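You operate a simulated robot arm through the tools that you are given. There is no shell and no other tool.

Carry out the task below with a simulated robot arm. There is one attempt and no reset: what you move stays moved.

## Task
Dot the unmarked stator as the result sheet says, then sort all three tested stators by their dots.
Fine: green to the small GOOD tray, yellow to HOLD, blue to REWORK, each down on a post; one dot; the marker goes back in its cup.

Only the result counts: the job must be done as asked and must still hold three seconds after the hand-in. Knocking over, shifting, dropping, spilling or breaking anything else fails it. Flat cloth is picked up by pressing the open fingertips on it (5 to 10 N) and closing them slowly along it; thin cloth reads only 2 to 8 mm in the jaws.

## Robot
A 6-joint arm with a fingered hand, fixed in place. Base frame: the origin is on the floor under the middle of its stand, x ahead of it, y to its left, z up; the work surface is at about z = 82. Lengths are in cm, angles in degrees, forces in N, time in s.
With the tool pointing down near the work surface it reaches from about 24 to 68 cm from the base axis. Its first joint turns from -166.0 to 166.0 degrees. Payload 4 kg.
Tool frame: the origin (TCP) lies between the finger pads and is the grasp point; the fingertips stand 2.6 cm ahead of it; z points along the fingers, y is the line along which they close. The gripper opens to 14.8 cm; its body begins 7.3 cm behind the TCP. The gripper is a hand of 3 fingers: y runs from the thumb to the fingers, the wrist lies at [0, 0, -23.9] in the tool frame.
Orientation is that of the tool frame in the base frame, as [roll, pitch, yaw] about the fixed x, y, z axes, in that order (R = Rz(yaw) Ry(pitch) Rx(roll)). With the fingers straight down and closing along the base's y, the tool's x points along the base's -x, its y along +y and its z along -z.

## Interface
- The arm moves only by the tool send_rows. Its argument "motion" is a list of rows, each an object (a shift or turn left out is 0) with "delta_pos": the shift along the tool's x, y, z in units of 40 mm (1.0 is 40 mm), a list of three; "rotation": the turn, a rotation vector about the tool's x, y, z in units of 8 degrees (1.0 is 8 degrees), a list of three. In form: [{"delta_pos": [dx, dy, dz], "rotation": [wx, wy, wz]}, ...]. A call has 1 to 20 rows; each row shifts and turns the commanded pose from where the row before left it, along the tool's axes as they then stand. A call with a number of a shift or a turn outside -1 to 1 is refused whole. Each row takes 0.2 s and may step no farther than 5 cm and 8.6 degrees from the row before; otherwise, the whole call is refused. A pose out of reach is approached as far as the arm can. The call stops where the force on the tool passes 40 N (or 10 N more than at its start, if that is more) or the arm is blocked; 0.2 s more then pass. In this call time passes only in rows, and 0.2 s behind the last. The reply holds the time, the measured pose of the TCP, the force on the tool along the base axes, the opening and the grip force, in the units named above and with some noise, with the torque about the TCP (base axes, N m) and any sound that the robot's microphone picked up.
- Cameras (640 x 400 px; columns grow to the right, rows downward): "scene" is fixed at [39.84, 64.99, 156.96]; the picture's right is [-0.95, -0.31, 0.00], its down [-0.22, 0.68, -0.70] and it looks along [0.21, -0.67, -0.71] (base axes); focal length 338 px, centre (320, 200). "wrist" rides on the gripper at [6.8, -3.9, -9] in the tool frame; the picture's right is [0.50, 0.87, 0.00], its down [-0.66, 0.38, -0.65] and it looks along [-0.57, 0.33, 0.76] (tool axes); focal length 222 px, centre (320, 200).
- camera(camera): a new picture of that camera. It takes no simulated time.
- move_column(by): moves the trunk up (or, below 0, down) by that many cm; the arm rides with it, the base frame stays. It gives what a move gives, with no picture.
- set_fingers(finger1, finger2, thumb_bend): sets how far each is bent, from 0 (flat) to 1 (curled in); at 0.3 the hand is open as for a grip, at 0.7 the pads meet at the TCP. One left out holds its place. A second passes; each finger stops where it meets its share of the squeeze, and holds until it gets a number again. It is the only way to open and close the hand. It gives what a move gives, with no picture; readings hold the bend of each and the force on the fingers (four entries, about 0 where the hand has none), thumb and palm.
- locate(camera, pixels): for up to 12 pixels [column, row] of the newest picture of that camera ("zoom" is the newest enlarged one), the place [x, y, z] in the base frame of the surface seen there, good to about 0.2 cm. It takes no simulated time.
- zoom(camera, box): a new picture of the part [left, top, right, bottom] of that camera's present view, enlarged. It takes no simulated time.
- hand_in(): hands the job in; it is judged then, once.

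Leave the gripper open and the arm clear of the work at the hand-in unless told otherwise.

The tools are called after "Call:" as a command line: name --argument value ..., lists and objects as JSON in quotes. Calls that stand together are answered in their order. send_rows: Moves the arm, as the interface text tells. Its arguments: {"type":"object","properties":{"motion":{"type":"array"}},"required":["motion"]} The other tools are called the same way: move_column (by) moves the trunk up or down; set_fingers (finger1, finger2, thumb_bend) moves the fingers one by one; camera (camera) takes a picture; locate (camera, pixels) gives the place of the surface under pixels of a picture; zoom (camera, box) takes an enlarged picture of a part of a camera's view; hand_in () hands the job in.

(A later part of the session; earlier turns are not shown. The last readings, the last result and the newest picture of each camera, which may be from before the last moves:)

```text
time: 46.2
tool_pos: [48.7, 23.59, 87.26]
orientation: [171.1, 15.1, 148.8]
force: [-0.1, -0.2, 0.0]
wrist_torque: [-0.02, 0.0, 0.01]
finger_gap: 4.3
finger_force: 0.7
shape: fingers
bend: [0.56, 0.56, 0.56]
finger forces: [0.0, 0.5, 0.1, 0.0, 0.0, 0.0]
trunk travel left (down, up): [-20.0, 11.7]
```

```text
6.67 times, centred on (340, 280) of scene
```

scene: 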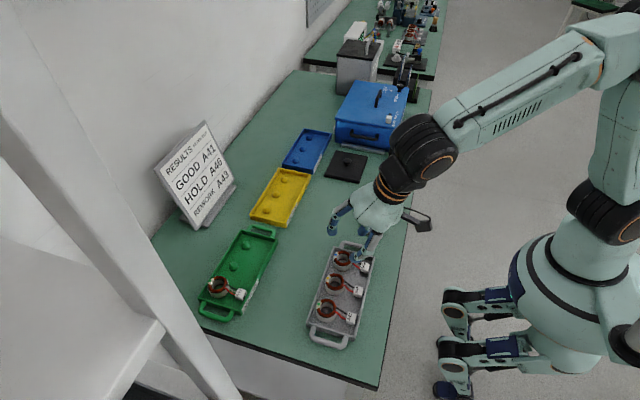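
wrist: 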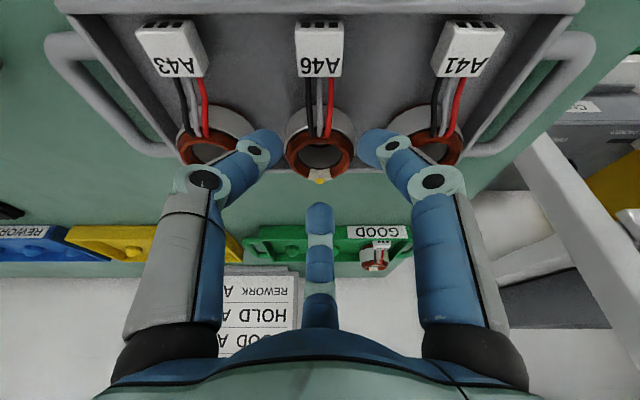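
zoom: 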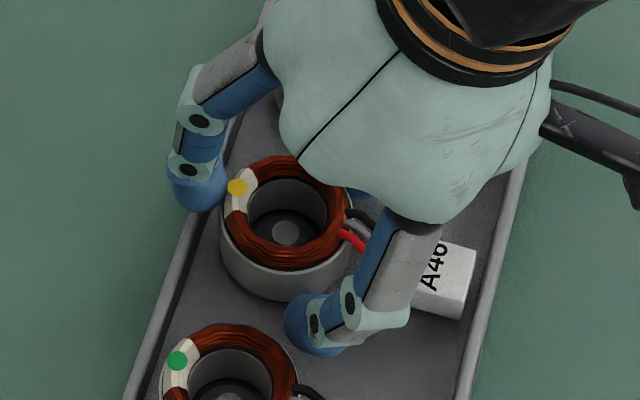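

Centred and clear. I'll go down 0.4 cm more.

Call:
send_rows --motion '[{"delta_pos": [0.018, -0.0105, 0.046]}, {"delta_pos": [0.018, -0.0105, 0.046]}]'

```text
time: 46.8
tool_pos: [48.56, 23.6, 86.8]
orientation: [171.1, 15.1, 148.7]
force: [0.6, -0.6, 0.7]
wrist_torque: [0.01, 0.03, -0.01]
finger_gap: 4.28
finger_force: 0.2
shape: fingers
bend: [0.56, 0.55, 0.56]
finger forces: [0.0, 0.6, 0.0, 0.1, 0.0, 0.0]
trunk travel left (down, up): [-20.0, 11.7]
```

No floor contact. I'll close slowly now; first a small step.

Call:
set_fingers --finger1 0.6 --finger2 0.6 --thumb_bend 0.6

Call:
zoom --camera "wrist" --box '[180, 90, 460, 260]'

Call:
zoom --camera "scene" --box '[310, 250, 370, 310]'

```text
time: 47.8
tool_pos: [48.64, 23.61, 86.94]
orientation: [171.2, 15.0, 148.8]
force: [0.5, 0.0, -0.4]
wrist_torque: [-0.01, 0.02, 0.02]
finger_gap: 3.67
finger_force: 3.5
shape: fingers
bend: [0.58, 0.56, 0.58]
finger forces: [1.9, 3.2, 0.1, 0.0, 2.8, 0.0]
trunk travel left (down, up): [-20.0, 11.7]
```

```text
2.29 times, centred on (320, 175) of wrist
```

zoom: 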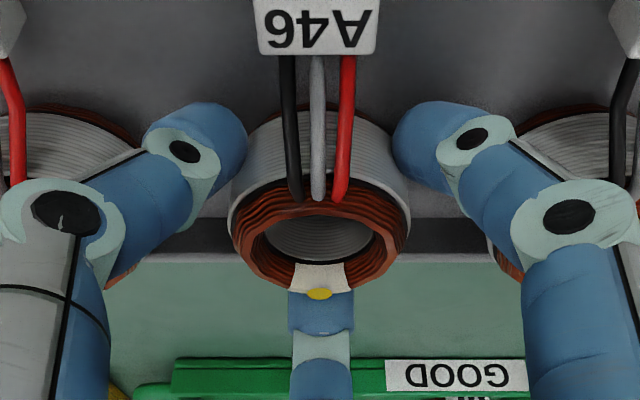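

```text
6.67 times, centred on (340, 280) of scene
```

zoom: 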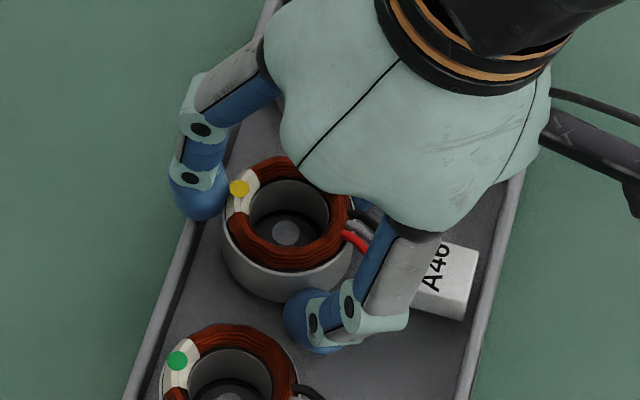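

All three fingers touch the ring with 2–3 N each. I'll squeeze firmly now.

Call:
set_fingers --finger1 0.72 --finger2 0.72 --thumb_bend 0.72

Call:
zoom --camera "wrist" --box '[180, 90, 460, 260]'

Call:
zoom --camera "scene" --box '[310, 250, 370, 310]'

```text
time: 48.8
tool_pos: [48.53, 23.53, 86.97]
orientation: [171.0, 15.1, 148.8]
force: [0.0, -0.2, -0.1]
wrist_torque: [-0.06, 0.0, 0.0]
finger_gap: 3.35
finger_force: 17.8
shape: fingers
bend: [0.58, 0.56, 0.62]
finger forces: [10.6, 11.1, 0.0, 0.0, 15.0, 0.2]
trunk travel left (down, up): [-20.0, 11.7]
```

```text
2.29 times, centred on (320, 175) of wrist
```

zoom: 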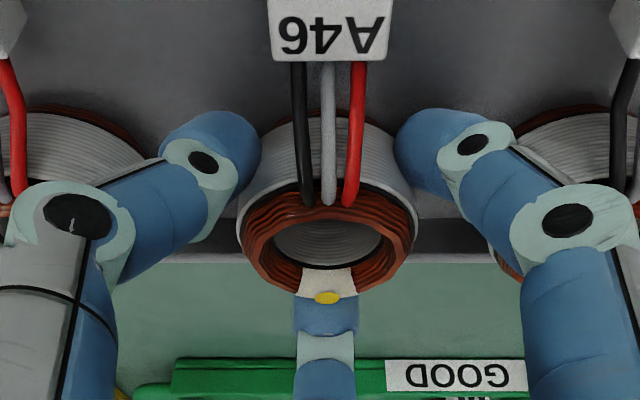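

```text
6.67 times, centred on (340, 280) of scene
```

zoom: 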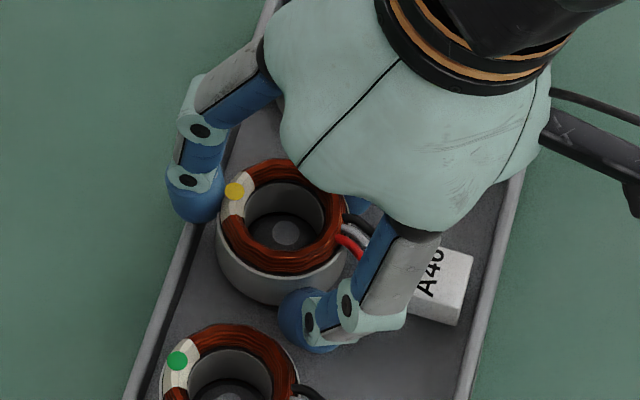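

Held with 10–15 N per finger. I'll lift straight up 1 cm and check that the stator comes level.

Call:
send_rows --motion '[{"delta_pos": [-0.0326, 0.0188, -0.1192]}, {"delta_pos": [-0.0326, 0.0188, -0.1192]}]'

Call:
zoom --camera "wrist" --box '[180, 60, 460, 260]'

Call:
zoom --camera "scene" --box '[310, 240, 370, 310]'

```text
time: 49.4
tool_pos: [48.61, 23.56, 87.88]
orientation: [170.9, 15.1, 148.8]
force: [0.3, 0.3, -1.7]
wrist_torque: [0.0, 0.0, -0.02]
finger_gap: 3.36
finger_force: 18.1
shape: fingers
bend: [0.58, 0.56, 0.62]
finger forces: [11.3, 11.3, 0.0, 0.1, 14.3, 0.0]
trunk travel left (down, up): [-20.0, 11.7]
```

```text
2.00 times, centred on (320, 160) of wrist
```

zoom: 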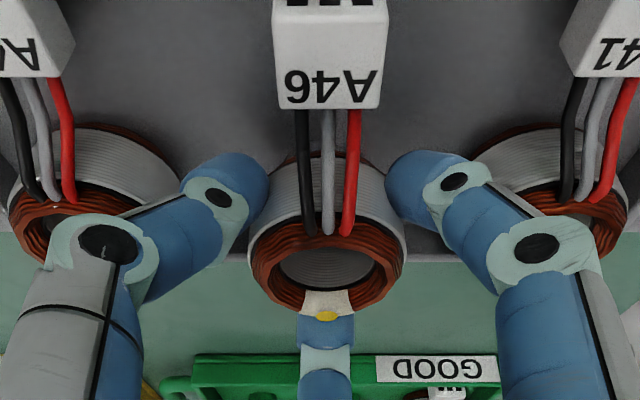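

```text
5.71 times, centred on (340, 275) of scene
```

zoom: 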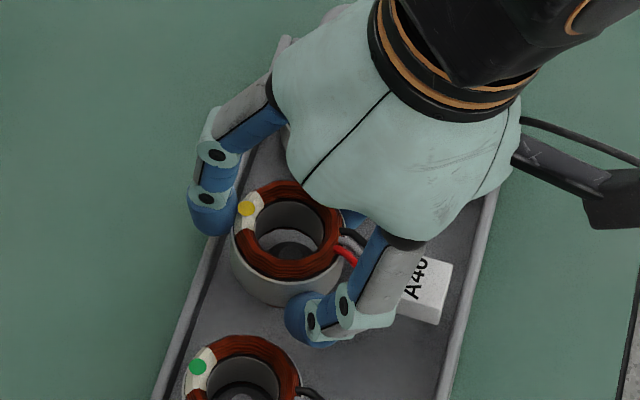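

The stator came up with the hand (about 1.7 N weight), held steady and connector included. I'll continue lifting to z≈98.

Call:
send_rows --motion '[{"delta_pos": [-0.065, 0.0376, -0.238]}, {"delta_pos": [-0.13, 0.075, -0.477]}, {"delta_pos": [-0.13, 0.075, -0.477]}, {"delta_pos": [-0.13, 0.075, -0.477]}, {"delta_pos": [-0.13, 0.075, -0.477]}, {"delta_pos": [-0.065, 0.0376, -0.238]}]'

Call:
camera --camera "wrist"

Call:
camera --camera "scene"

```text
time: 50.8
tool_pos: [48.74, 23.55, 97.88]
orientation: [171.1, 15.2, 149.0]
force: [-0.9, 0.5, -1.8]
wrist_torque: [0.0, -0.03, 0.02]
finger_gap: 3.36
finger_force: 17.9
shape: fingers
bend: [0.58, 0.56, 0.62]
finger forces: [11.4, 11.3, 0.0, 0.0, 14.3, 0.0]
trunk travel left (down, up): [-20.0, 11.7]
```

```text
taken
```

wrist: 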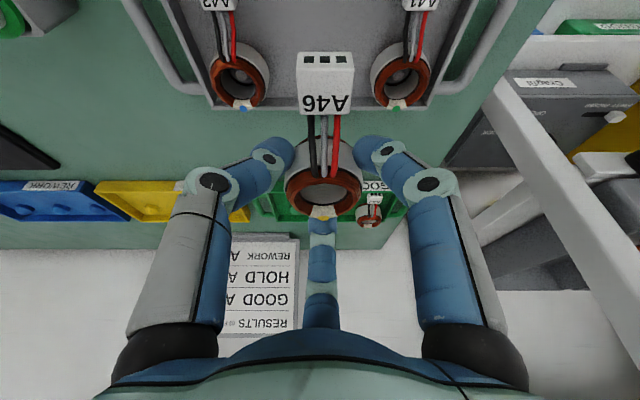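

```text
taken
```

scene: 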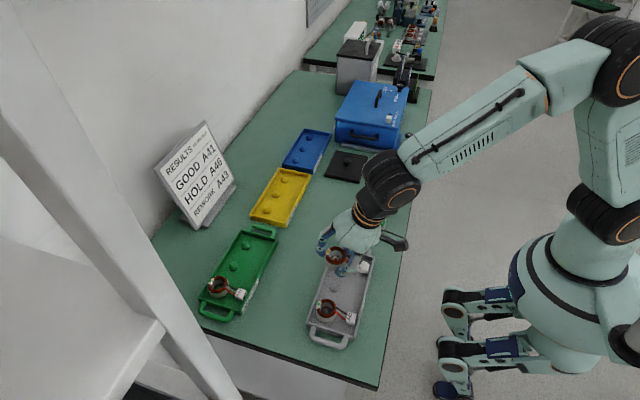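

A46 is held cleanly. I'll measure the ring's pose relative to the TCP for precise placement.

Call:
zoom --camera "scene" --box '[318, 238, 372, 285]'

```text
8.51 times, centred on (345, 262) of scene
```

zoom: 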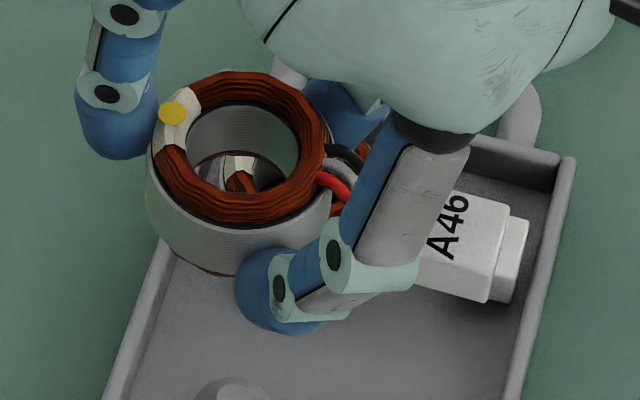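

Call:
locate --camera "zoom" --pixels '[[173, 112], [210, 90], [245, 80], [290, 95], [315, 130], [315, 170], [280, 205], [240, 215], [195, 200], [165, 165], [475, 240], [440, 270]]'

Call:
locate --camera "wrist" --pixels '[[322, 212], [295, 200], [290, 190], [355, 190], [357, 200], [330, 145], [300, 95], [350, 95], [310, 208], [340, 205]]'

```text
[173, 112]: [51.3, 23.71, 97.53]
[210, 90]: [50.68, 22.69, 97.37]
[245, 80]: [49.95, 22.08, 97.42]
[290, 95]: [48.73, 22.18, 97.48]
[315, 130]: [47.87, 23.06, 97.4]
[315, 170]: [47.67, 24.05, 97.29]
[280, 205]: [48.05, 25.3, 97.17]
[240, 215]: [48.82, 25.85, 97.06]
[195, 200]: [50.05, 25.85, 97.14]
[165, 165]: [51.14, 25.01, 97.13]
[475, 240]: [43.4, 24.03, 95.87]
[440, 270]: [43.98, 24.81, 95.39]
```

```text
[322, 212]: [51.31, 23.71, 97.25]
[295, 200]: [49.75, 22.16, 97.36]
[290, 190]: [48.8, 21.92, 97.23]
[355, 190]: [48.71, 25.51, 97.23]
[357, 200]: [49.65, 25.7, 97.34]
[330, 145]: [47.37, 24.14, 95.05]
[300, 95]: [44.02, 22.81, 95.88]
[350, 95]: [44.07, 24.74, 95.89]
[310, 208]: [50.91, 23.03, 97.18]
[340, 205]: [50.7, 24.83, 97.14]
```

The ring is level, its centre at TCP + (0.75, 0.3), with its base about 4.15 below the TCP. I'll carry A46 toward the HOLD middle post at hover height z≈94 and see whether reach holds.

Call:
send_rows --motion '[{"delta_pos": [-0.4145, -0.127, 0.144]}, {"delta_pos": [-0.829, -0.2545, 0.2885]}, {"delta_pos": [-0.829, -0.2545, 0.2885]}, {"delta_pos": [-0.829, -0.2545, 0.2885]}, {"delta_pos": [-0.829, -0.2545, 0.2885]}, {"delta_pos": [-0.829, -0.2545, 0.2885]}, {"delta_pos": [-0.829, -0.2545, 0.2885]}, {"delta_pos": [-0.829, -0.2545, 0.2885]}, {"delta_pos": [-0.829, -0.2545, 0.2885]}, {"delta_pos": [-0.829, -0.2545, 0.2885]}, {"delta_pos": [-0.4145, -0.127, 0.144]}]'

Call:
camera --camera "wrist"

Call:
camera --camera "scene"

```text
time: 53.2
tool_pos: [74.63, -1.91, 93.96]
orientation: [171.1, 15.0, 149.0]
force: [-1.1, -0.1, -1.5]
wrist_torque: [0.01, -0.02, 0.0]
finger_gap: 3.32
finger_force: 18.0
shape: fingers
bend: [0.58, 0.56, 0.63]
finger forces: [11.8, 10.9, 0.0, 0.0, 13.9, 0.1]
trunk travel left (down, up): [-20.0, 11.7]
```

```text
taken
```

wrist: 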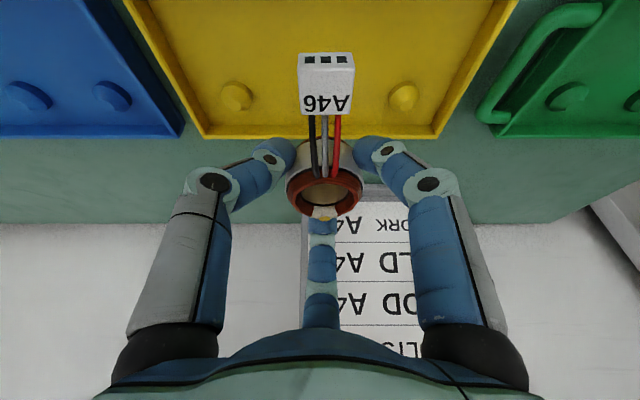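

```text
taken
```

scene: 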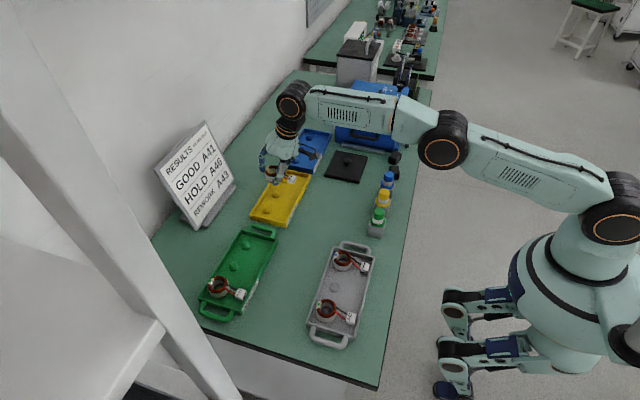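

Reach is fine. The outer HOLD posts at (237,97) and (402,97) are visible, so I'll locate them and the held ring to align.

Call:
locate --camera "wrist" --pixels '[[234, 96], [240, 96], [237, 92], [402, 96], [398, 96], [402, 91], [324, 212], [291, 195], [359, 195], [303, 95], [352, 95], [325, 60]]'

Call:
zoom --camera "scene" --box '[250, 150, 320, 230]'

```text
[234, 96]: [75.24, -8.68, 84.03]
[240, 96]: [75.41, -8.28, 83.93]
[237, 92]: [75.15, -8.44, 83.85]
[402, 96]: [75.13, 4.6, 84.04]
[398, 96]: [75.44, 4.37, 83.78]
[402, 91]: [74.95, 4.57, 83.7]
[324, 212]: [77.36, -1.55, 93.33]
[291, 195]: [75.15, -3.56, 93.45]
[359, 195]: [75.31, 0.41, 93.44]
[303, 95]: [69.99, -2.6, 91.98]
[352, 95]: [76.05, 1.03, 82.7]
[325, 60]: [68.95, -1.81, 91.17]
```

```text
5.00 times, centred on (285, 190) of scene
```

zoom: 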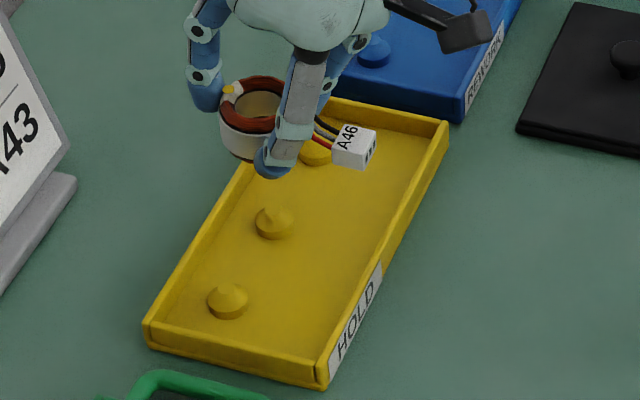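

Call:
locate --camera "zoom" --pixels '[[228, 292], [228, 288], [222, 292], [235, 292], [272, 212], [268, 210], [276, 212], [272, 216], [255, 222], [292, 222], [210, 300], [247, 298]]'

Call:
zoom --camera "wrist" --box '[210, 60, 430, 150]'

```text
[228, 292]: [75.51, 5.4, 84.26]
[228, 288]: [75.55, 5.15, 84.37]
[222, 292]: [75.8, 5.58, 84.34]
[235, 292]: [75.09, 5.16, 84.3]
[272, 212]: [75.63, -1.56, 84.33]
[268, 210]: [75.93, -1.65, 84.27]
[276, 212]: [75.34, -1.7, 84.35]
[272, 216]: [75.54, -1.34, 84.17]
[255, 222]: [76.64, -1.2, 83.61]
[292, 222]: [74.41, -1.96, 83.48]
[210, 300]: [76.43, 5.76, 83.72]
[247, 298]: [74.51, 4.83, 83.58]
```

```text
2.91 times, centred on (320, 105) of wrist
```

zoom: 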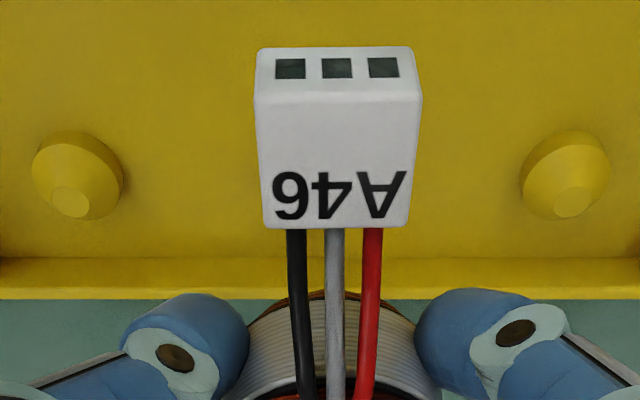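

Call:
locate --camera "zoom" --pixels '[[72, 203], [70, 200], [553, 200], [555, 203], [32, 175], [122, 175], [522, 175], [608, 165], [265, 215], [410, 215], [258, 100], [420, 100]]'

```text
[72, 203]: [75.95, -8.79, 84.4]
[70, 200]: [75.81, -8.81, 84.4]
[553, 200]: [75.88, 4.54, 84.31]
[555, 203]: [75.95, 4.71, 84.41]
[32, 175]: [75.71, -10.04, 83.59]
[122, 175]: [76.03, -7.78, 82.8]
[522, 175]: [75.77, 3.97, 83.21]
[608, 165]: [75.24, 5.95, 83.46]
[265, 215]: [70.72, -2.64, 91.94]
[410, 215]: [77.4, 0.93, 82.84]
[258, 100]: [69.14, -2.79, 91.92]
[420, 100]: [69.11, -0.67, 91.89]
```

The scene camera is the more consistent one: HOLD middle post at (75.5, −1.6). I'll measure the held ring with that same camera.

Call:
zoom --camera "scene" --box '[260, 158, 300, 188]'

```text
13.33 times, centred on (280, 173) of scene
```

zoom: 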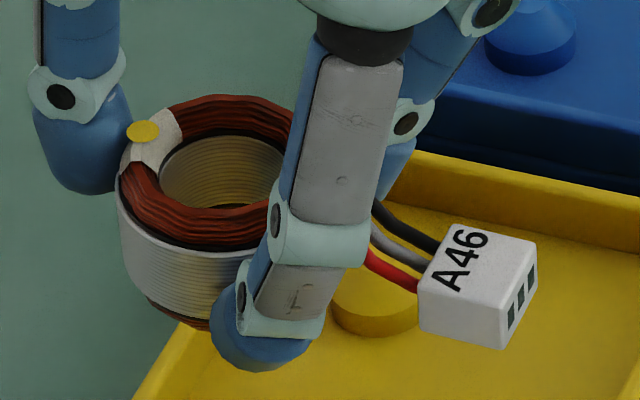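

Call:
locate --camera "zoom" --pixels '[[145, 131], [180, 110], [215, 100], [260, 105], [285, 120], [130, 180], [160, 215], [200, 230], [245, 225], [118, 210], [480, 240], [460, 300]]'

```text
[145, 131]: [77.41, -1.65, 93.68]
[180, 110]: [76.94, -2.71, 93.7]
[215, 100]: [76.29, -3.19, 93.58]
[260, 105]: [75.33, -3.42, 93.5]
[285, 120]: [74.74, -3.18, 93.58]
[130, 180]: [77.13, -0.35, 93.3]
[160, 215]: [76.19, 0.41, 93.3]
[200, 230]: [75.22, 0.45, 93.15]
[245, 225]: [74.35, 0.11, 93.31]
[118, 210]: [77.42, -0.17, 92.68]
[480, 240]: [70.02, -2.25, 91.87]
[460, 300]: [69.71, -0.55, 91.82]
```

Ring centre is (75.45, −1.47), almost over the post (75.5, −1.6). I'll make a small correction and descend until the ring base is about 1 cm above the post top.

Call:
send_rows --motion '[{"delta_pos": [0.088, -0.06, 0.351]}, {"delta_pos": [0.088, -0.06, 0.351]}, {"delta_pos": [0.088, -0.06, 0.351]}]'

Call:
zoom --camera "scene" --box '[255, 160, 305, 205]'

Call:
zoom --camera "wrist" --box '[180, 30, 460, 240]'

```text
time: 54.0
tool_pos: [74.66, -1.92, 89.72]
orientation: [171.1, 15.2, 148.8]
force: [0.2, -0.2, -1.7]
wrist_torque: [-0.01, -0.01, 0.02]
finger_gap: 3.3
finger_force: 17.6
shape: fingers
bend: [0.58, 0.56, 0.63]
finger forces: [11.8, 10.9, 0.1, 0.1, 13.9, 0.1]
trunk travel left (down, up): [-20.0, 11.7]
```

```text
8.89 times, centred on (280, 182) of scene
```

zoom: 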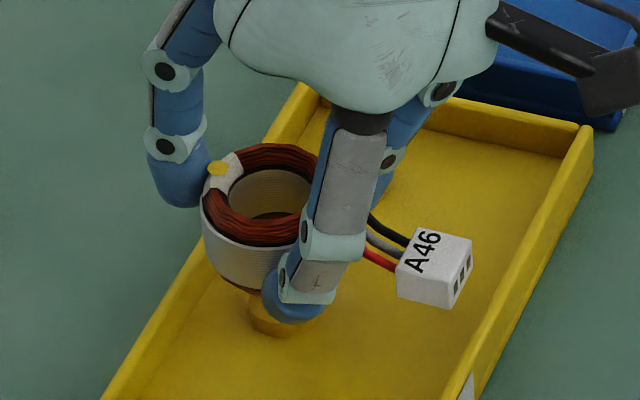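

```text
1.90 times, centred on (320, 135) of wrist
```

zoom: 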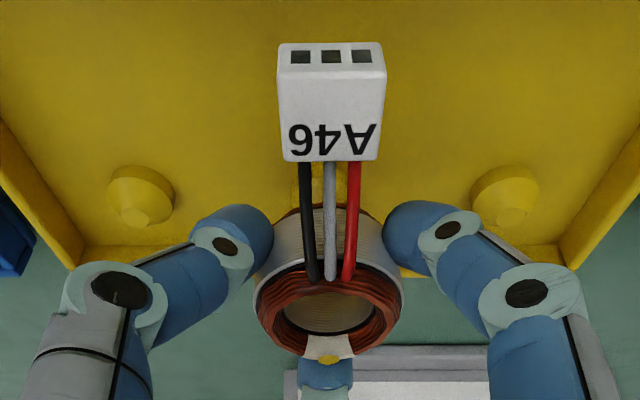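

Call:
locate --camera "zoom" --pixels '[[250, 318], [262, 332], [280, 337], [300, 333], [312, 322], [217, 168], [235, 155], [270, 148], [230, 225], [265, 240], [300, 235], [206, 205]]'

```text
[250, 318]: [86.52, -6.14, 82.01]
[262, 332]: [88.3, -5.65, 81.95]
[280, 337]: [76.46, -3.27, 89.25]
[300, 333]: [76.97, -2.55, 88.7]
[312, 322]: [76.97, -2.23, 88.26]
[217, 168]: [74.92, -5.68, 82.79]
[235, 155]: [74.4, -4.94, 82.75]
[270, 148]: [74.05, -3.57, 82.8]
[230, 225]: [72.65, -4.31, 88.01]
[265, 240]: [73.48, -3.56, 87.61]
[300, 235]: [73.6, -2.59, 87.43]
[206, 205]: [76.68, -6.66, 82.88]
```

That used the wrist zoom (the newest one). I'll re-zoom the scene and locate again.

Call:
zoom --camera "scene" --box '[255, 160, 305, 205]'

Call:
locate --camera "zoom" --pixels '[[250, 318], [262, 332], [280, 336], [300, 332], [312, 322], [217, 168], [235, 155], [270, 148], [230, 225], [265, 240], [300, 235], [206, 205]]'

```text
8.89 times, centred on (280, 182) of scene
```

zoom: 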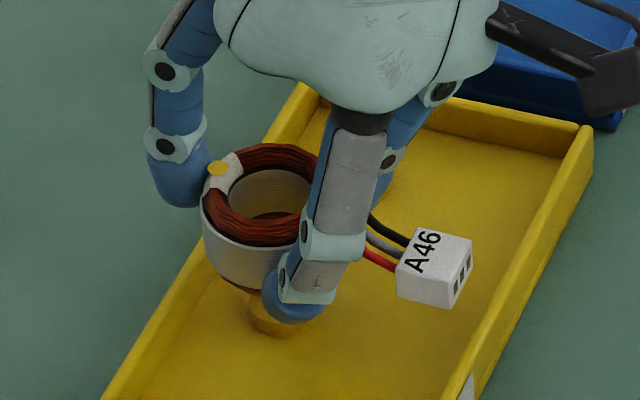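

```text
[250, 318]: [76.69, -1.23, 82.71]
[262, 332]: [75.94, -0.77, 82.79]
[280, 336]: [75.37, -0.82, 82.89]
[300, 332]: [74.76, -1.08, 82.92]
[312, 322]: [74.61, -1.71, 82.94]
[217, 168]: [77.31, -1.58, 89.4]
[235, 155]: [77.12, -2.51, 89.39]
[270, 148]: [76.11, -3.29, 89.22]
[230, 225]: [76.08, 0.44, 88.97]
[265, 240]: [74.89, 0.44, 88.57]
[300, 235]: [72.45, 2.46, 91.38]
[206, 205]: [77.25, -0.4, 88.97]
```

The post is at about (75.6, −1.65) and the ring centre at (75.4, −1.43). I'll shift (+0.2, −0.2), then lower 1.7 cm in small steps.

Call:
send_rows --motion '[{"delta_pos": [-0.066, -0.0195, 0.015]}, {"delta_pos": [0.037, -0.0214, 0.136]}, {"delta_pos": [0.037, -0.0214, 0.136]}, {"delta_pos": [0.037, -0.0214, 0.136]}]'

Call:
zoom --camera "scene" --box '[255, 160, 305, 205]'

```text
time: 55.0
tool_pos: [74.91, -2.11, 87.9]
orientation: [171.1, 15.0, 148.8]
force: [-1.0, 1.1, -1.6]
wrist_torque: [-0.02, 0.0, 0.0]
finger_gap: 3.31
finger_force: 18.7
shape: fingers
bend: [0.58, 0.56, 0.63]
finger forces: [11.8, 11.0, 0.0, 0.0, 13.9, 0.1]
trunk travel left (down, up): [-20.0, 11.7]
```

```text
8.89 times, centred on (280, 182) of scene
```

zoom: 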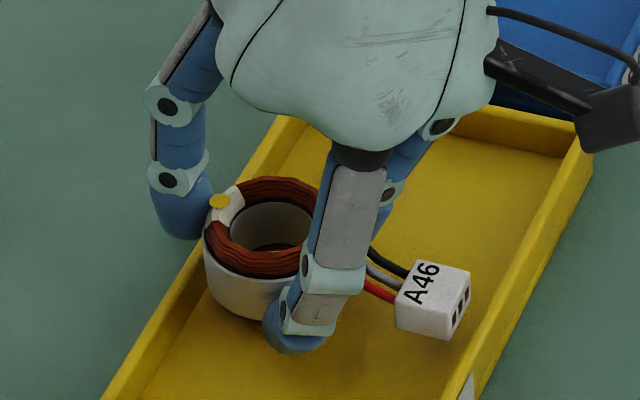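

No contact force; the post should be inside the bore now. I'll lower further, gently.

Call:
send_rows --motion '[{"delta_pos": [0.0195, -0.0113, 0.0715]}, {"delta_pos": [0.0195, -0.0113, 0.0715]}]'

```text
time: 55.6
tool_pos: [74.86, -2.35, 87.27]
orientation: [171.2, 15.1, 148.8]
force: [0.2, -0.5, -0.7]
wrist_torque: [-0.03, 0.02, -0.02]
finger_gap: 3.33
finger_force: 18.4
shape: fingers
bend: [0.58, 0.56, 0.63]
finger forces: [11.9, 11.0, 0.1, 0.0, 13.9, 0.0]
trunk travel left (down, up): [-20.0, 11.7]
```

Call:
send_rows --motion '[{"delta_pos": [0.0098, -0.0056, 0.0358]}]'

Call:
zoom --camera "scene" --box '[255, 165, 305, 210]'

Call:
locate --camera "zoom" --pixels '[[220, 172], [240, 160], [275, 152], [230, 225], [265, 238], [212, 205], [430, 275], [420, 300], [270, 215], [265, 205]]'

```text
time: 56.0
tool_pos: [74.96, -2.25, 87.34]
orientation: [171.0, 15.1, 148.9]
force: [-0.3, 0.5, -1.5]
wrist_torque: [0.0, 0.01, 0.0]
finger_gap: 3.33
finger_force: 18.1
shape: fingers
bend: [0.58, 0.56, 0.63]
finger forces: [11.8, 11.0, 0.0, 0.1, 13.8, 0.1]
trunk travel left (down, up): [-20.0, 11.7]
```

```text
8.89 times, centred on (280, 188) of scene
```

zoom: 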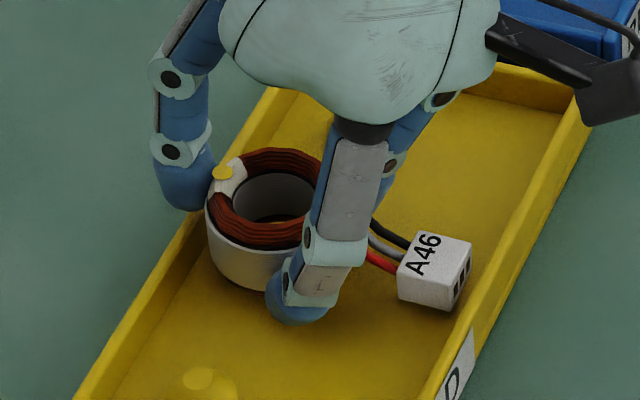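

```text
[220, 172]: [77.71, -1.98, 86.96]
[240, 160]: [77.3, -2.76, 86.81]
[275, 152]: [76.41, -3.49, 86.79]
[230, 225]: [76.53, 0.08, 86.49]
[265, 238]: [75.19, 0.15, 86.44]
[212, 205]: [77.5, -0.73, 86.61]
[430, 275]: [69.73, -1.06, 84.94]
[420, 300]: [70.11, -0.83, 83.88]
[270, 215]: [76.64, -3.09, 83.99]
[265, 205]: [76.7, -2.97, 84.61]
```

Ring top is about 0.35 cm from seated and the connector about level with the floor. I'll continue in 1–1.5 mm steps until it bears.

Call:
send_rows --motion '[{"delta_pos": [0.0098, -0.0056, 0.0358]}]'

Call:
send_rows --motion '[{"delta_pos": [0.0098, -0.0056, 0.0358]}]'

```text
time: 56.4
tool_pos: [74.92, -2.16, 87.06]
orientation: [171.2, 15.2, 148.7]
force: [0.4, 0.2, -1.1]
wrist_torque: [0.0, -0.02, 0.0]
finger_gap: 3.29
finger_force: 18.1
shape: fingers
bend: [0.58, 0.56, 0.63]
finger forces: [11.8, 11.0, 0.1, 0.0, 13.9, 0.0]
trunk travel left (down, up): [-20.0, 11.7]
```

```text
time: 56.8
tool_pos: [74.95, -2.12, 86.89]
orientation: [171.1, 15.2, 148.8]
force: [-0.2, 0.8, -1.5]
wrist_torque: [0.01, -0.01, -0.01]
finger_gap: 3.32
finger_force: 18.6
shape: fingers
bend: [0.58, 0.56, 0.63]
finger forces: [11.8, 11.0, 0.0, 0.0, 13.9, 0.1]
trunk travel left (down, up): [-20.0, 11.7]
```

Still bearing only the stator's own weight. I'll continue in 1 mm steps.

Call:
send_rows --motion '[{"delta_pos": [0.0065, -0.0038, 0.0238]}]'

Call:
send_rows --motion '[{"delta_pos": [0.0065, -0.0038, 0.0238]}]'

Call:
zoom --camera "scene" --box '[255, 165, 305, 210]'

```text
time: 57.2
tool_pos: [74.85, -2.1, 86.79]
orientation: [171.0, 15.1, 148.8]
force: [0.9, -1.1, 1.1]
wrist_torque: [0.01, 0.04, 0.01]
finger_gap: 3.28
finger_force: 18.7
shape: fingers
bend: [0.58, 0.56, 0.63]
finger forces: [12.0, 11.3, 0.1, 0.1, 14.5, 0.0]
trunk travel left (down, up): [-20.0, 11.7]
```

```text
time: 57.6
tool_pos: [74.77, -2.16, 86.82]
orientation: [170.9, 15.2, 148.8]
force: [0.6, -1.5, 5.2]
wrist_torque: [0.02, 0.05, -0.01]
finger_gap: 3.29
finger_force: 19.4
shape: fingers
bend: [0.58, 0.56, 0.63]
finger forces: [12.2, 11.8, 0.0, 0.0, 14.5, 0.1]
trunk travel left (down, up): [-20.0, 11.7]
```

```text
8.89 times, centred on (280, 188) of scene
```

zoom: 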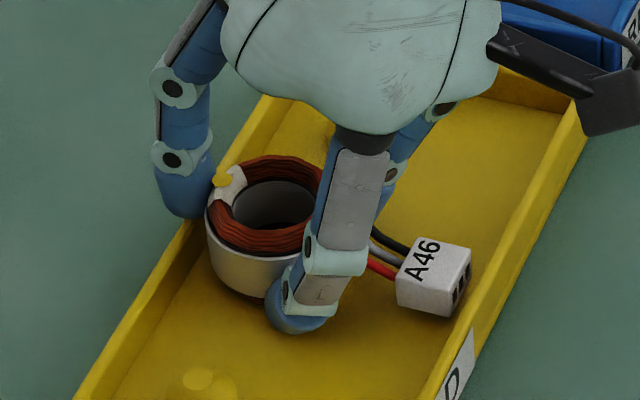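

5.2 N: A46 is seated. I'll open the fingers just enough to free it.

Call:
set_fingers --finger1 0.56 --finger2 0.54 --thumb_bend 0.58

Call:
zoom --camera "scene" --box '[255, 165, 305, 210]'

Call:
camera --camera "wrist"

```text
time: 58.6
tool_pos: [74.89, -2.16, 86.78]
orientation: [171.1, 15.1, 148.8]
force: [-0.3, -0.4, 0.4]
wrist_torque: [-0.05, 0.03, 0.03]
finger_gap: 4.03
finger_force: 0.0
shape: fingers
bend: [0.56, 0.54, 0.57]
finger forces: [0.1, 0.1, 0.0, 0.1, 0.0, 0.0]
trunk travel left (down, up): [-20.0, 11.7]
```

```text
8.89 times, centred on (280, 188) of scene
```

zoom: 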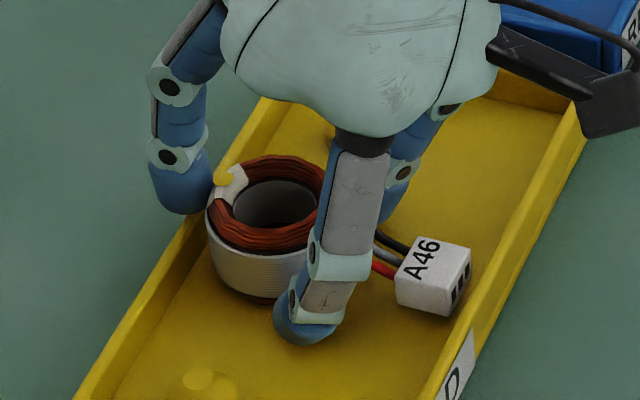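

```text
taken
```

wrist: 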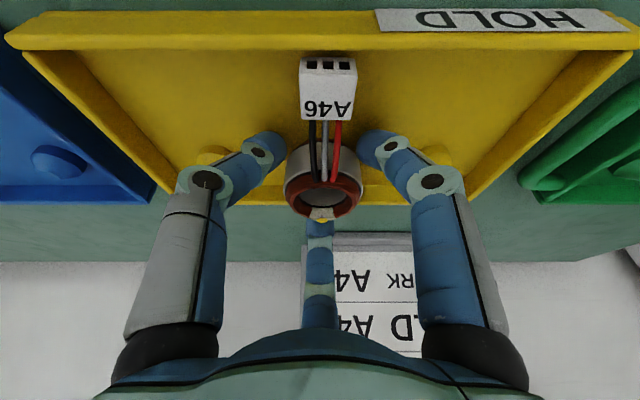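

All fingers are free (0 N). I'll open the far finger a little more and lift vertically, watching that the ring stays.

Call:
set_fingers --finger1 0.555 --finger2 0.525 --thumb_bend 0.565

Call:
send_rows --motion '[{"delta_pos": [-0.0326, 0.0188, -0.1192]}, {"delta_pos": [-0.0651, 0.0376, -0.2384]}, {"delta_pos": [-0.0651, 0.0376, -0.2384]}]'

Call:
zoom --camera "scene" --box '[255, 160, 305, 210]'

```text
time: 59.6
tool_pos: [74.84, -2.17, 86.75]
orientation: [171.0, 15.2, 148.8]
force: [0.1, 0.5, 0.9]
wrist_torque: [0.03, -0.02, 0.0]
finger_gap: 4.34
finger_force: 0.3
shape: fingers
bend: [0.55, 0.52, 0.56]
finger forces: [0.3, 0.1, 0.0, 0.0, 0.0, 0.1]
trunk travel left (down, up): [-20.0, 11.7]
```

```text
time: 60.4
tool_pos: [74.84, -2.19, 89.11]
orientation: [171.1, 15.1, 148.7]
force: [0.9, 0.5, -0.1]
wrist_torque: [0.03, 0.04, -0.02]
finger_gap: 4.36
finger_force: 0.0
shape: fingers
bend: [0.55, 0.52, 0.56]
finger forces: [0.0, 0.0, 0.0, 0.0, 0.1, 0.0]
trunk travel left (down, up): [-20.0, 11.7]
```

```text
8.00 times, centred on (280, 185) of scene
```

zoom: 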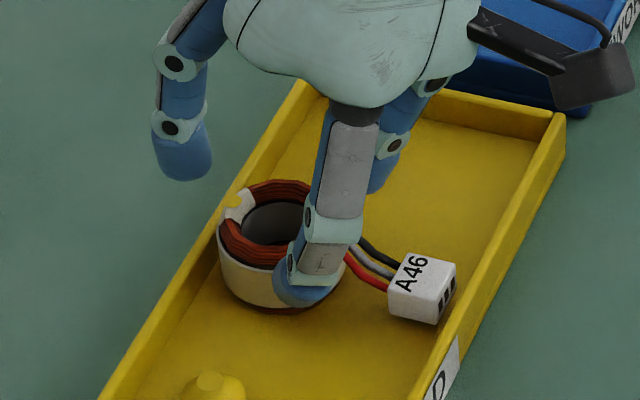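

The stator stays in place. I'll lift clear to z≈99 and check seating.

Call:
send_rows --motion '[{"delta_pos": [-0.13, 0.075, -0.477]}, {"delta_pos": [-0.13, 0.075, -0.477]}, {"delta_pos": [-0.13, 0.075, -0.477]}, {"delta_pos": [-0.13, 0.075, -0.477]}, {"delta_pos": [-0.13, 0.075, -0.477]}]'

Call:
zoom --camera "scene" --box '[258, 170, 302, 206]'

Call:
locate --camera "zoom" --pixels '[[175, 200], [200, 180], [240, 165], [290, 180], [315, 215], [300, 260], [260, 280], [200, 265], [245, 225], [240, 240], [470, 270], [450, 310]]'

```text
time: 61.6
tool_pos: [73.74, -2.2, 99.11]
orientation: [171.2, 15.0, 148.8]
force: [-1.3, 0.7, -0.1]
wrist_torque: [-0.03, 0.02, 0.06]
finger_gap: 4.35
finger_force: 0.0
shape: fingers
bend: [0.55, 0.52, 0.56]
finger forces: [0.1, 0.1, 0.0, 0.0, 0.0, 0.0]
out of reach, approached as far as the arm can: row 4
trunk travel left (down, up): [-20.0, 11.7]
```

```text
11.11 times, centred on (280, 188) of scene
```

zoom: 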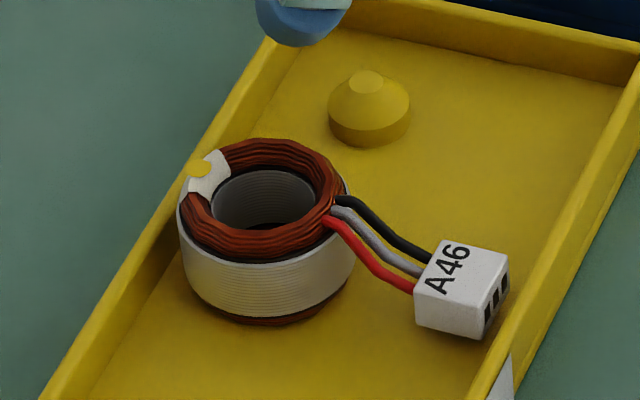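

```text
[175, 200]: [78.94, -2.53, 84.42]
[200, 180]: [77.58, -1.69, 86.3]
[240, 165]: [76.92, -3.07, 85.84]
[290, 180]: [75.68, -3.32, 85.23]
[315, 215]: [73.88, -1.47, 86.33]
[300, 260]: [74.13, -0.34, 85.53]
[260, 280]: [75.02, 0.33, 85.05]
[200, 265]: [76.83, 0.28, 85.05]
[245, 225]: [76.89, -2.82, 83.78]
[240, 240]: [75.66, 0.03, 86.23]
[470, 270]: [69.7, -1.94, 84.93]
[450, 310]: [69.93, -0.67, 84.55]
```

A46 is flat on the HOLD middle post: ring top z≈86.3, the same as when seated before. For A43 (near the tray's end wall) I'll use a different hand yaw, so two fingers pass above the walls and one sits inside the tray. I'll move back over the grey tray and set yaw +20°, then tilt 20° toward (−30°).

Call:
send_rows --motion '[{"delta_pos": [0.442, 0.0875, -0.172]}, {"delta_pos": [0.884, 0.175, -0.345]}, {"delta_pos": [0.884, 0.175, -0.345]}, {"delta_pos": [0.884, 0.175, -0.345]}, {"delta_pos": [0.884, 0.175, -0.345]}, {"delta_pos": [0.884, 0.175, -0.345]}, {"delta_pos": [0.884, 0.175, -0.345]}, {"delta_pos": [0.884, 0.175, -0.345]}, {"delta_pos": [0.442, 0.0875, -0.172]}, {"rotation": [0.3646, 0.6315, 0]}, {"rotation": [0.3646, 0.6315, 0]}, {"rotation": [0.3646, 0.6315, 0]}, {"rotation": [0, 0, -0.8333]}, {"rotation": [0, 0, -0.8333]}, {"rotation": [0, 0, -0.8333]}, {"rotation": [0.285, -0.783, 0]}, {"rotation": [0.285, -0.783, 0]}, {"rotation": [0.285, -0.783, 0]}]'

Call:
camera --camera "wrist"

Call:
camera --camera "scene"

```text
time: 65.4
tool_pos: [69.15, 20.25, 110.16]
orientation: [-174.1, 27.2, 170.5]
force: [-0.2, 0.6, 0.7]
wrist_torque: [0.04, 0.01, 0.0]
finger_gap: 4.38
finger_force: 0.0
shape: fingers
bend: [0.55, 0.52, 0.56]
finger forces: [0.0, 0.0, 0.0, 0.1, 0.1, 0.0]
out of reach, approached as far as the arm can: row 1, 2, 3, 4, 5, 6, 7, 8, 9, 10, 11, 12, 16, 17, 18
trunk travel left (down, up): [-20.0, 11.7]
```

```text
taken
```

wrist: 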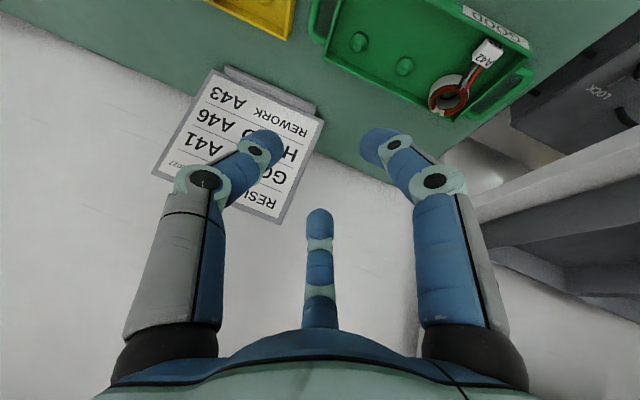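

```text
taken
```

scene: 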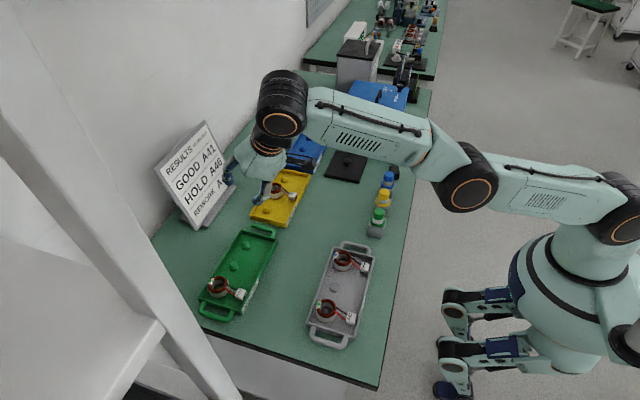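

The long move misbehaved because the arm started from its stretched-out limit; the arm is now at (69, 20, 110), touching nothing, and the trays look undisturbed. I'll pull inward gently from here and check that it follows.

Call:
send_rows --motion '[{"delta_pos": [0.553, -0.082, 0.005]}, {"delta_pos": [0.553, -0.082, 0.005]}, {"delta_pos": [0.553, -0.082, 0.005]}]'

```text
time: 66.2
tool_pos: [68.45, 22.44, 109.44]
orientation: [-174.3, 27.1, 170.6]
force: [-0.4, -0.3, -0.5]
wrist_torque: [0.02, 0.0, 0.01]
finger_gap: 4.34
finger_force: 0.0
shape: fingers
bend: [0.55, 0.52, 0.56]
finger forces: [0.1, 0.1, 0.0, 0.0, 0.0, 0.1]
out of reach, approached as far as the arm can: row 1, 2, 3
trunk travel left (down, up): [-20.0, 11.7]
```

The arm still reports "out of reach" even for inward targets. I'll look at the arm's configuration by locating the joints.

Call:
camera --camera "scene"

Call:
locate --camera "scene" --pixels '[[612, 215], [600, 205], [465, 182], [467, 205], [285, 110], [340, 120], [400, 150], [540, 190], [430, 150], [620, 180]]'

```text
taken
```

scene: 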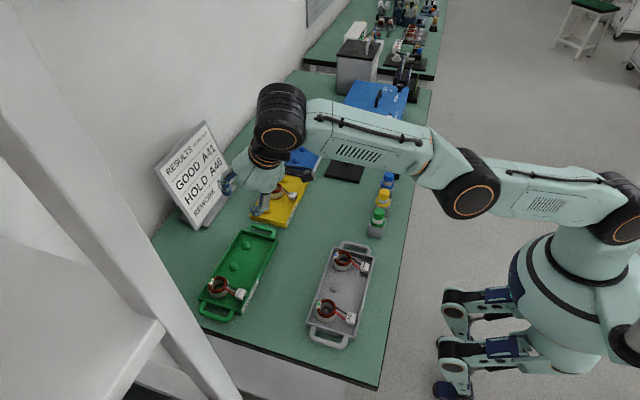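

```text
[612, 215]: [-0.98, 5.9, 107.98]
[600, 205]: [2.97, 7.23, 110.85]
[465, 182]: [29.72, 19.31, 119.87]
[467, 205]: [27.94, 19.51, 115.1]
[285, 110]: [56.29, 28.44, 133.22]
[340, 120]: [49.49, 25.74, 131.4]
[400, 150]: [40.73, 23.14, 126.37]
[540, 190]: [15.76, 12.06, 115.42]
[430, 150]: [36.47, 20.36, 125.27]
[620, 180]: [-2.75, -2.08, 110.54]
```

The elbow is straight and slightly past straight, because I pushed up at full stretch. A downward motion should fold the elbow back the right way; it's free space below, with the green tray's top at z 84. I'll move tangentially down twice.

Call:
send_rows --motion '[{"delta_pos": [0.186, 0.286, 0.967]}, {"delta_pos": [0.186, 0.286, 0.967]}]'

```text
time: 66.8
tool_pos: [71.06, 23.55, 101.78]
orientation: [-174.4, 27.2, 170.6]
force: [1.0, 0.0, 0.8]
wrist_torque: [0.01, 0.03, 0.01]
finger_gap: 4.38
finger_force: 0.1
shape: fingers
bend: [0.55, 0.52, 0.56]
finger forces: [0.2, 0.0, 0.1, 0.0, 0.0, 0.0]
trunk travel left (down, up): [-20.0, 11.7]
```

It followed exactly. Now inward.

Call:
send_rows --motion '[{"delta_pos": [0.42, -0.227, -0.194]}, {"delta_pos": [0.84, -0.453, -0.388]}]'

```text
time: 67.4
tool_pos: [70.31, 23.85, 102.82]
orientation: [-174.3, 27.2, 170.7]
force: [-0.5, -0.3, -0.4]
wrist_torque: [0.02, 0.02, -0.02]
finger_gap: 4.38
finger_force: 0.0
shape: fingers
bend: [0.55, 0.52, 0.56]
finger forces: [0.0, 0.1, 0.0, 0.1, 0.1, 0.0]
out of reach, approached as far as the arm can: row 1, 2
trunk travel left (down, up): [-20.0, 11.7]
```

Inward is still blocked, so the elbow is still just on the wrong side of straight. I'll push down and slightly outward two rows, staying above z≈95, to drive the elbow over, then try inward.

Call:
send_rows --motion '[{"delta_pos": [-0.018, 0.435, 0.98]}, {"delta_pos": [-0.018, 0.435, 0.98]}]'

```text
time: 68.0
tool_pos: [71.76, 25.31, 94.9]
orientation: [-174.3, 27.1, 170.7]
force: [0.3, -0.7, 0.2]
wrist_torque: [0.0, 0.0, 0.01]
finger_gap: 4.38
finger_force: 0.0
shape: fingers
bend: [0.55, 0.52, 0.56]
finger forces: [0.0, 0.0, 0.0, 0.0, 0.0, 0.0]
out of reach, approached as far as the arm can: row 1, 2
trunk travel left (down, up): [-20.0, 11.7]
```

Now I'll try inward again.

Call:
send_rows --motion '[{"delta_pos": [0.822, -0.575, -0.365]}]'

```text
time: 68.4
tool_pos: [67.9, 23.94, 95.11]
orientation: [-174.5, 27.4, 170.6]
force: [0.3, -0.8, -0.8]
wrist_torque: [0.0, -0.01, -0.04]
finger_gap: 4.38
finger_force: 0.1
shape: fingers
bend: [0.55, 0.52, 0.56]
finger forces: [0.0, 0.0, 0.0, 0.0, 0.0, 0.0]
trunk travel left (down, up): [-20.0, 11.7]
```

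The elbow is folded back correctly. I'll keep this in mind: retreat inward, never up, at full stretch. Now moving inward and up to about (50, 17, 103).

Call:
send_rows --motion '[{"delta_pos": [0.459, -0.471, -0.565]}, {"delta_pos": [0.459, -0.471, -0.565]}, {"delta_pos": [0.459, -0.471, -0.565]}, {"delta_pos": [0.459, -0.471, -0.565]}, {"delta_pos": [0.459, -0.471, -0.565]}, {"delta_pos": [0.459, -0.471, -0.565]}]'

Call:
camera --camera "scene"

Call:
camera --camera "wrist"

```text
time: 69.8
tool_pos: [50.04, 16.56, 102.87]
orientation: [-174.2, 27.3, 170.6]
force: [-0.2, -0.3, 0.4]
wrist_torque: [-0.04, 0.01, 0.02]
finger_gap: 4.4
finger_force: 0.1
shape: fingers
bend: [0.55, 0.52, 0.56]
finger forces: [0.1, 0.1, 0.0, 0.0, 0.0, 0.1]
trunk travel left (down, up): [-20.0, 11.7]
```

```text
taken
```

scene: 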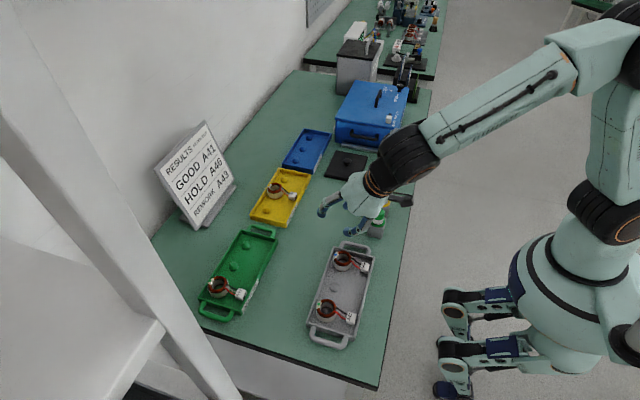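

```text
taken
```

wrist: 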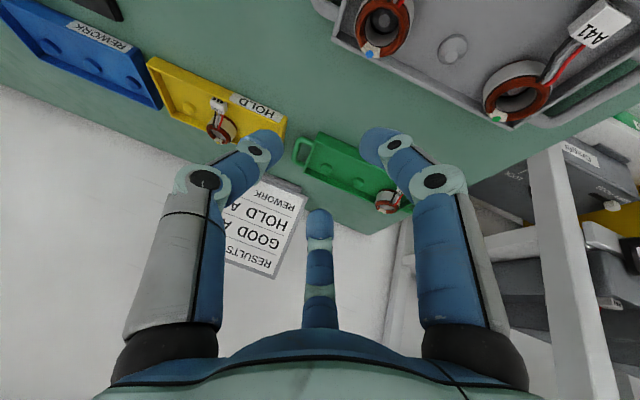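

Back over the grey tray; HOLD looks right. I'll correct the hand orientation to the intended 20° tilt toward −30°.

Call:
send_rows --motion '[{"rotation": [0.0725, 0.522, -0.092]}, {"rotation": [0.0725, 0.522, -0.092]}]'

Call:
zoom --camera "scene" --box '[325, 240, 375, 280]'

```text
time: 70.4
tool_pos: [50.05, 16.74, 102.66]
orientation: [-173.0, 18.7, 171.2]
force: [0.4, 0.0, -0.1]
wrist_torque: [-0.01, -0.02, -0.01]
finger_gap: 4.4
finger_force: 0.1
shape: fingers
bend: [0.55, 0.52, 0.56]
finger forces: [0.0, 0.0, 0.0, 0.0, 0.0, 0.0]
trunk travel left (down, up): [-20.0, 11.7]
```

```text
10.00 times, centred on (350, 260) of scene
```

zoom: 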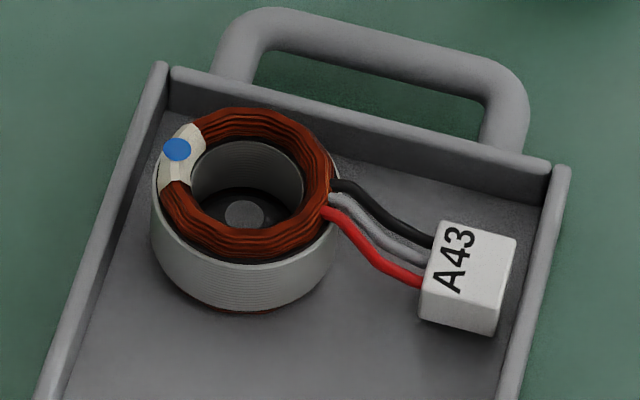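

I'll locate the wires, the end-wall top, and the handle near A43.

Call:
locate --camera "zoom" --pixels '[[340, 218], [365, 250], [400, 275], [345, 185], [375, 205], [415, 232], [250, 90], [350, 112], [450, 135], [300, 22], [440, 55], [515, 110]]'

Call:
locate --camera "zoom" --pixels '[[195, 118], [250, 112], [310, 140], [325, 190], [300, 240], [240, 255], [185, 220], [160, 180], [245, 212], [120, 180], [175, 150], [430, 310]]'

```text
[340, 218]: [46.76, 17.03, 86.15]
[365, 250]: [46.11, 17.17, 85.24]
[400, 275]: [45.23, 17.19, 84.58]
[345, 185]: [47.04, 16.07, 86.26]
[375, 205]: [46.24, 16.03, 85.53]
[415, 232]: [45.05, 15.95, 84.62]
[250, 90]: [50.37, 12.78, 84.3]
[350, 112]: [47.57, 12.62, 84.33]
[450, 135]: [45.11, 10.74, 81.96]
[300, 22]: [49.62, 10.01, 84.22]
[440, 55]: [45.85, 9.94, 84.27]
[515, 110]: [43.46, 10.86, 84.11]
```

```text
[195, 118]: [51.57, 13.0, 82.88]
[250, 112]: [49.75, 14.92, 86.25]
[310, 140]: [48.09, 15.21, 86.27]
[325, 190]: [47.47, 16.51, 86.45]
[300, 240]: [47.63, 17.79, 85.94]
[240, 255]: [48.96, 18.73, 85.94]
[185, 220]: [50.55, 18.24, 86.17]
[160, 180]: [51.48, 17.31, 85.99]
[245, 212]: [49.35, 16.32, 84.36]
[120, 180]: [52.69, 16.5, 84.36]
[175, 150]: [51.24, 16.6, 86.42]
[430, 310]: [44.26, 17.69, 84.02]
```

Wires reach y≈17.2, the end wall top is 84.33 at y≈12.7. I'll preset the fingers (the near one closer so it clears the floor) and descend to z≈91 above A43.

Call:
set_fingers --finger1 0.58 --finger2 0.54 --thumb_bend 0.54

Call:
send_rows --motion '[{"delta_pos": [0.332, 0.093, 0.651]}, {"delta_pos": [0.332, 0.093, 0.651]}, {"delta_pos": [0.332, 0.093, 0.651]}, {"delta_pos": [0.332, 0.093, 0.651]}]'

Call:
camera --camera "wrist"

Call:
zoom --camera "scene" --box '[310, 215, 380, 285]'

```text
time: 71.4
tool_pos: [50.05, 16.72, 102.78]
orientation: [-172.8, 18.8, 171.2]
force: [-0.6, 0.2, 0.5]
wrist_torque: [0.03, 0.03, -0.02]
finger_gap: 4.45
finger_force: 0.0
shape: fingers
bend: [0.57, 0.54, 0.54]
finger forces: [0.1, 0.0, 0.0, 0.1, 0.1, 0.1]
trunk travel left (down, up): [-20.0, 11.7]
```

```text
time: 72.4
tool_pos: [48.45, 17.09, 91.16]
orientation: [-172.8, 18.9, 171.2]
force: [1.2, 0.5, -0.9]
wrist_torque: [-0.01, -0.02, 0.01]
finger_gap: 4.42
finger_force: 0.0
shape: fingers
bend: [0.57, 0.54, 0.54]
finger forces: [0.0, 0.1, 0.0, 0.0, 0.0, 0.0]
trunk travel left (down, up): [-20.0, 11.7]
```

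```text
taken
```

wrist: 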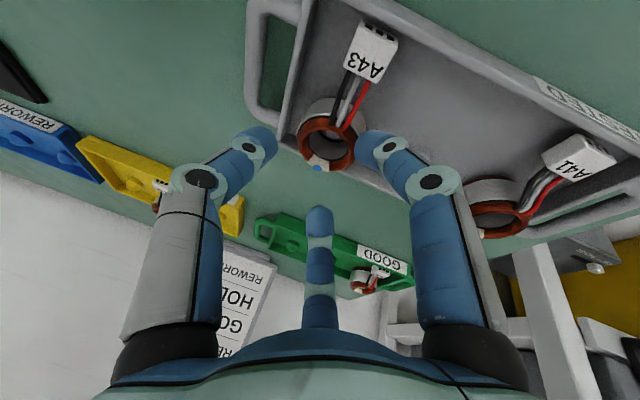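

```text
5.71 times, centred on (345, 250) of scene
```

zoom: 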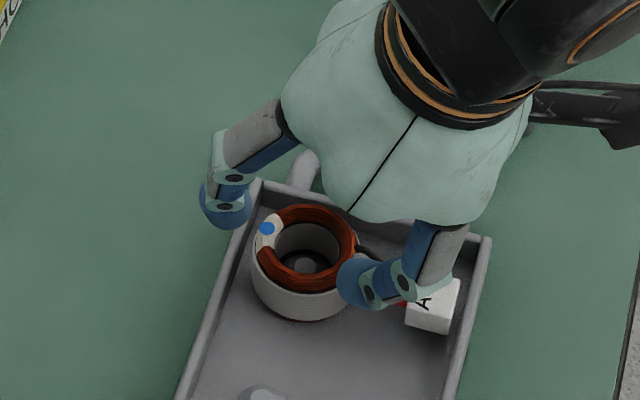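

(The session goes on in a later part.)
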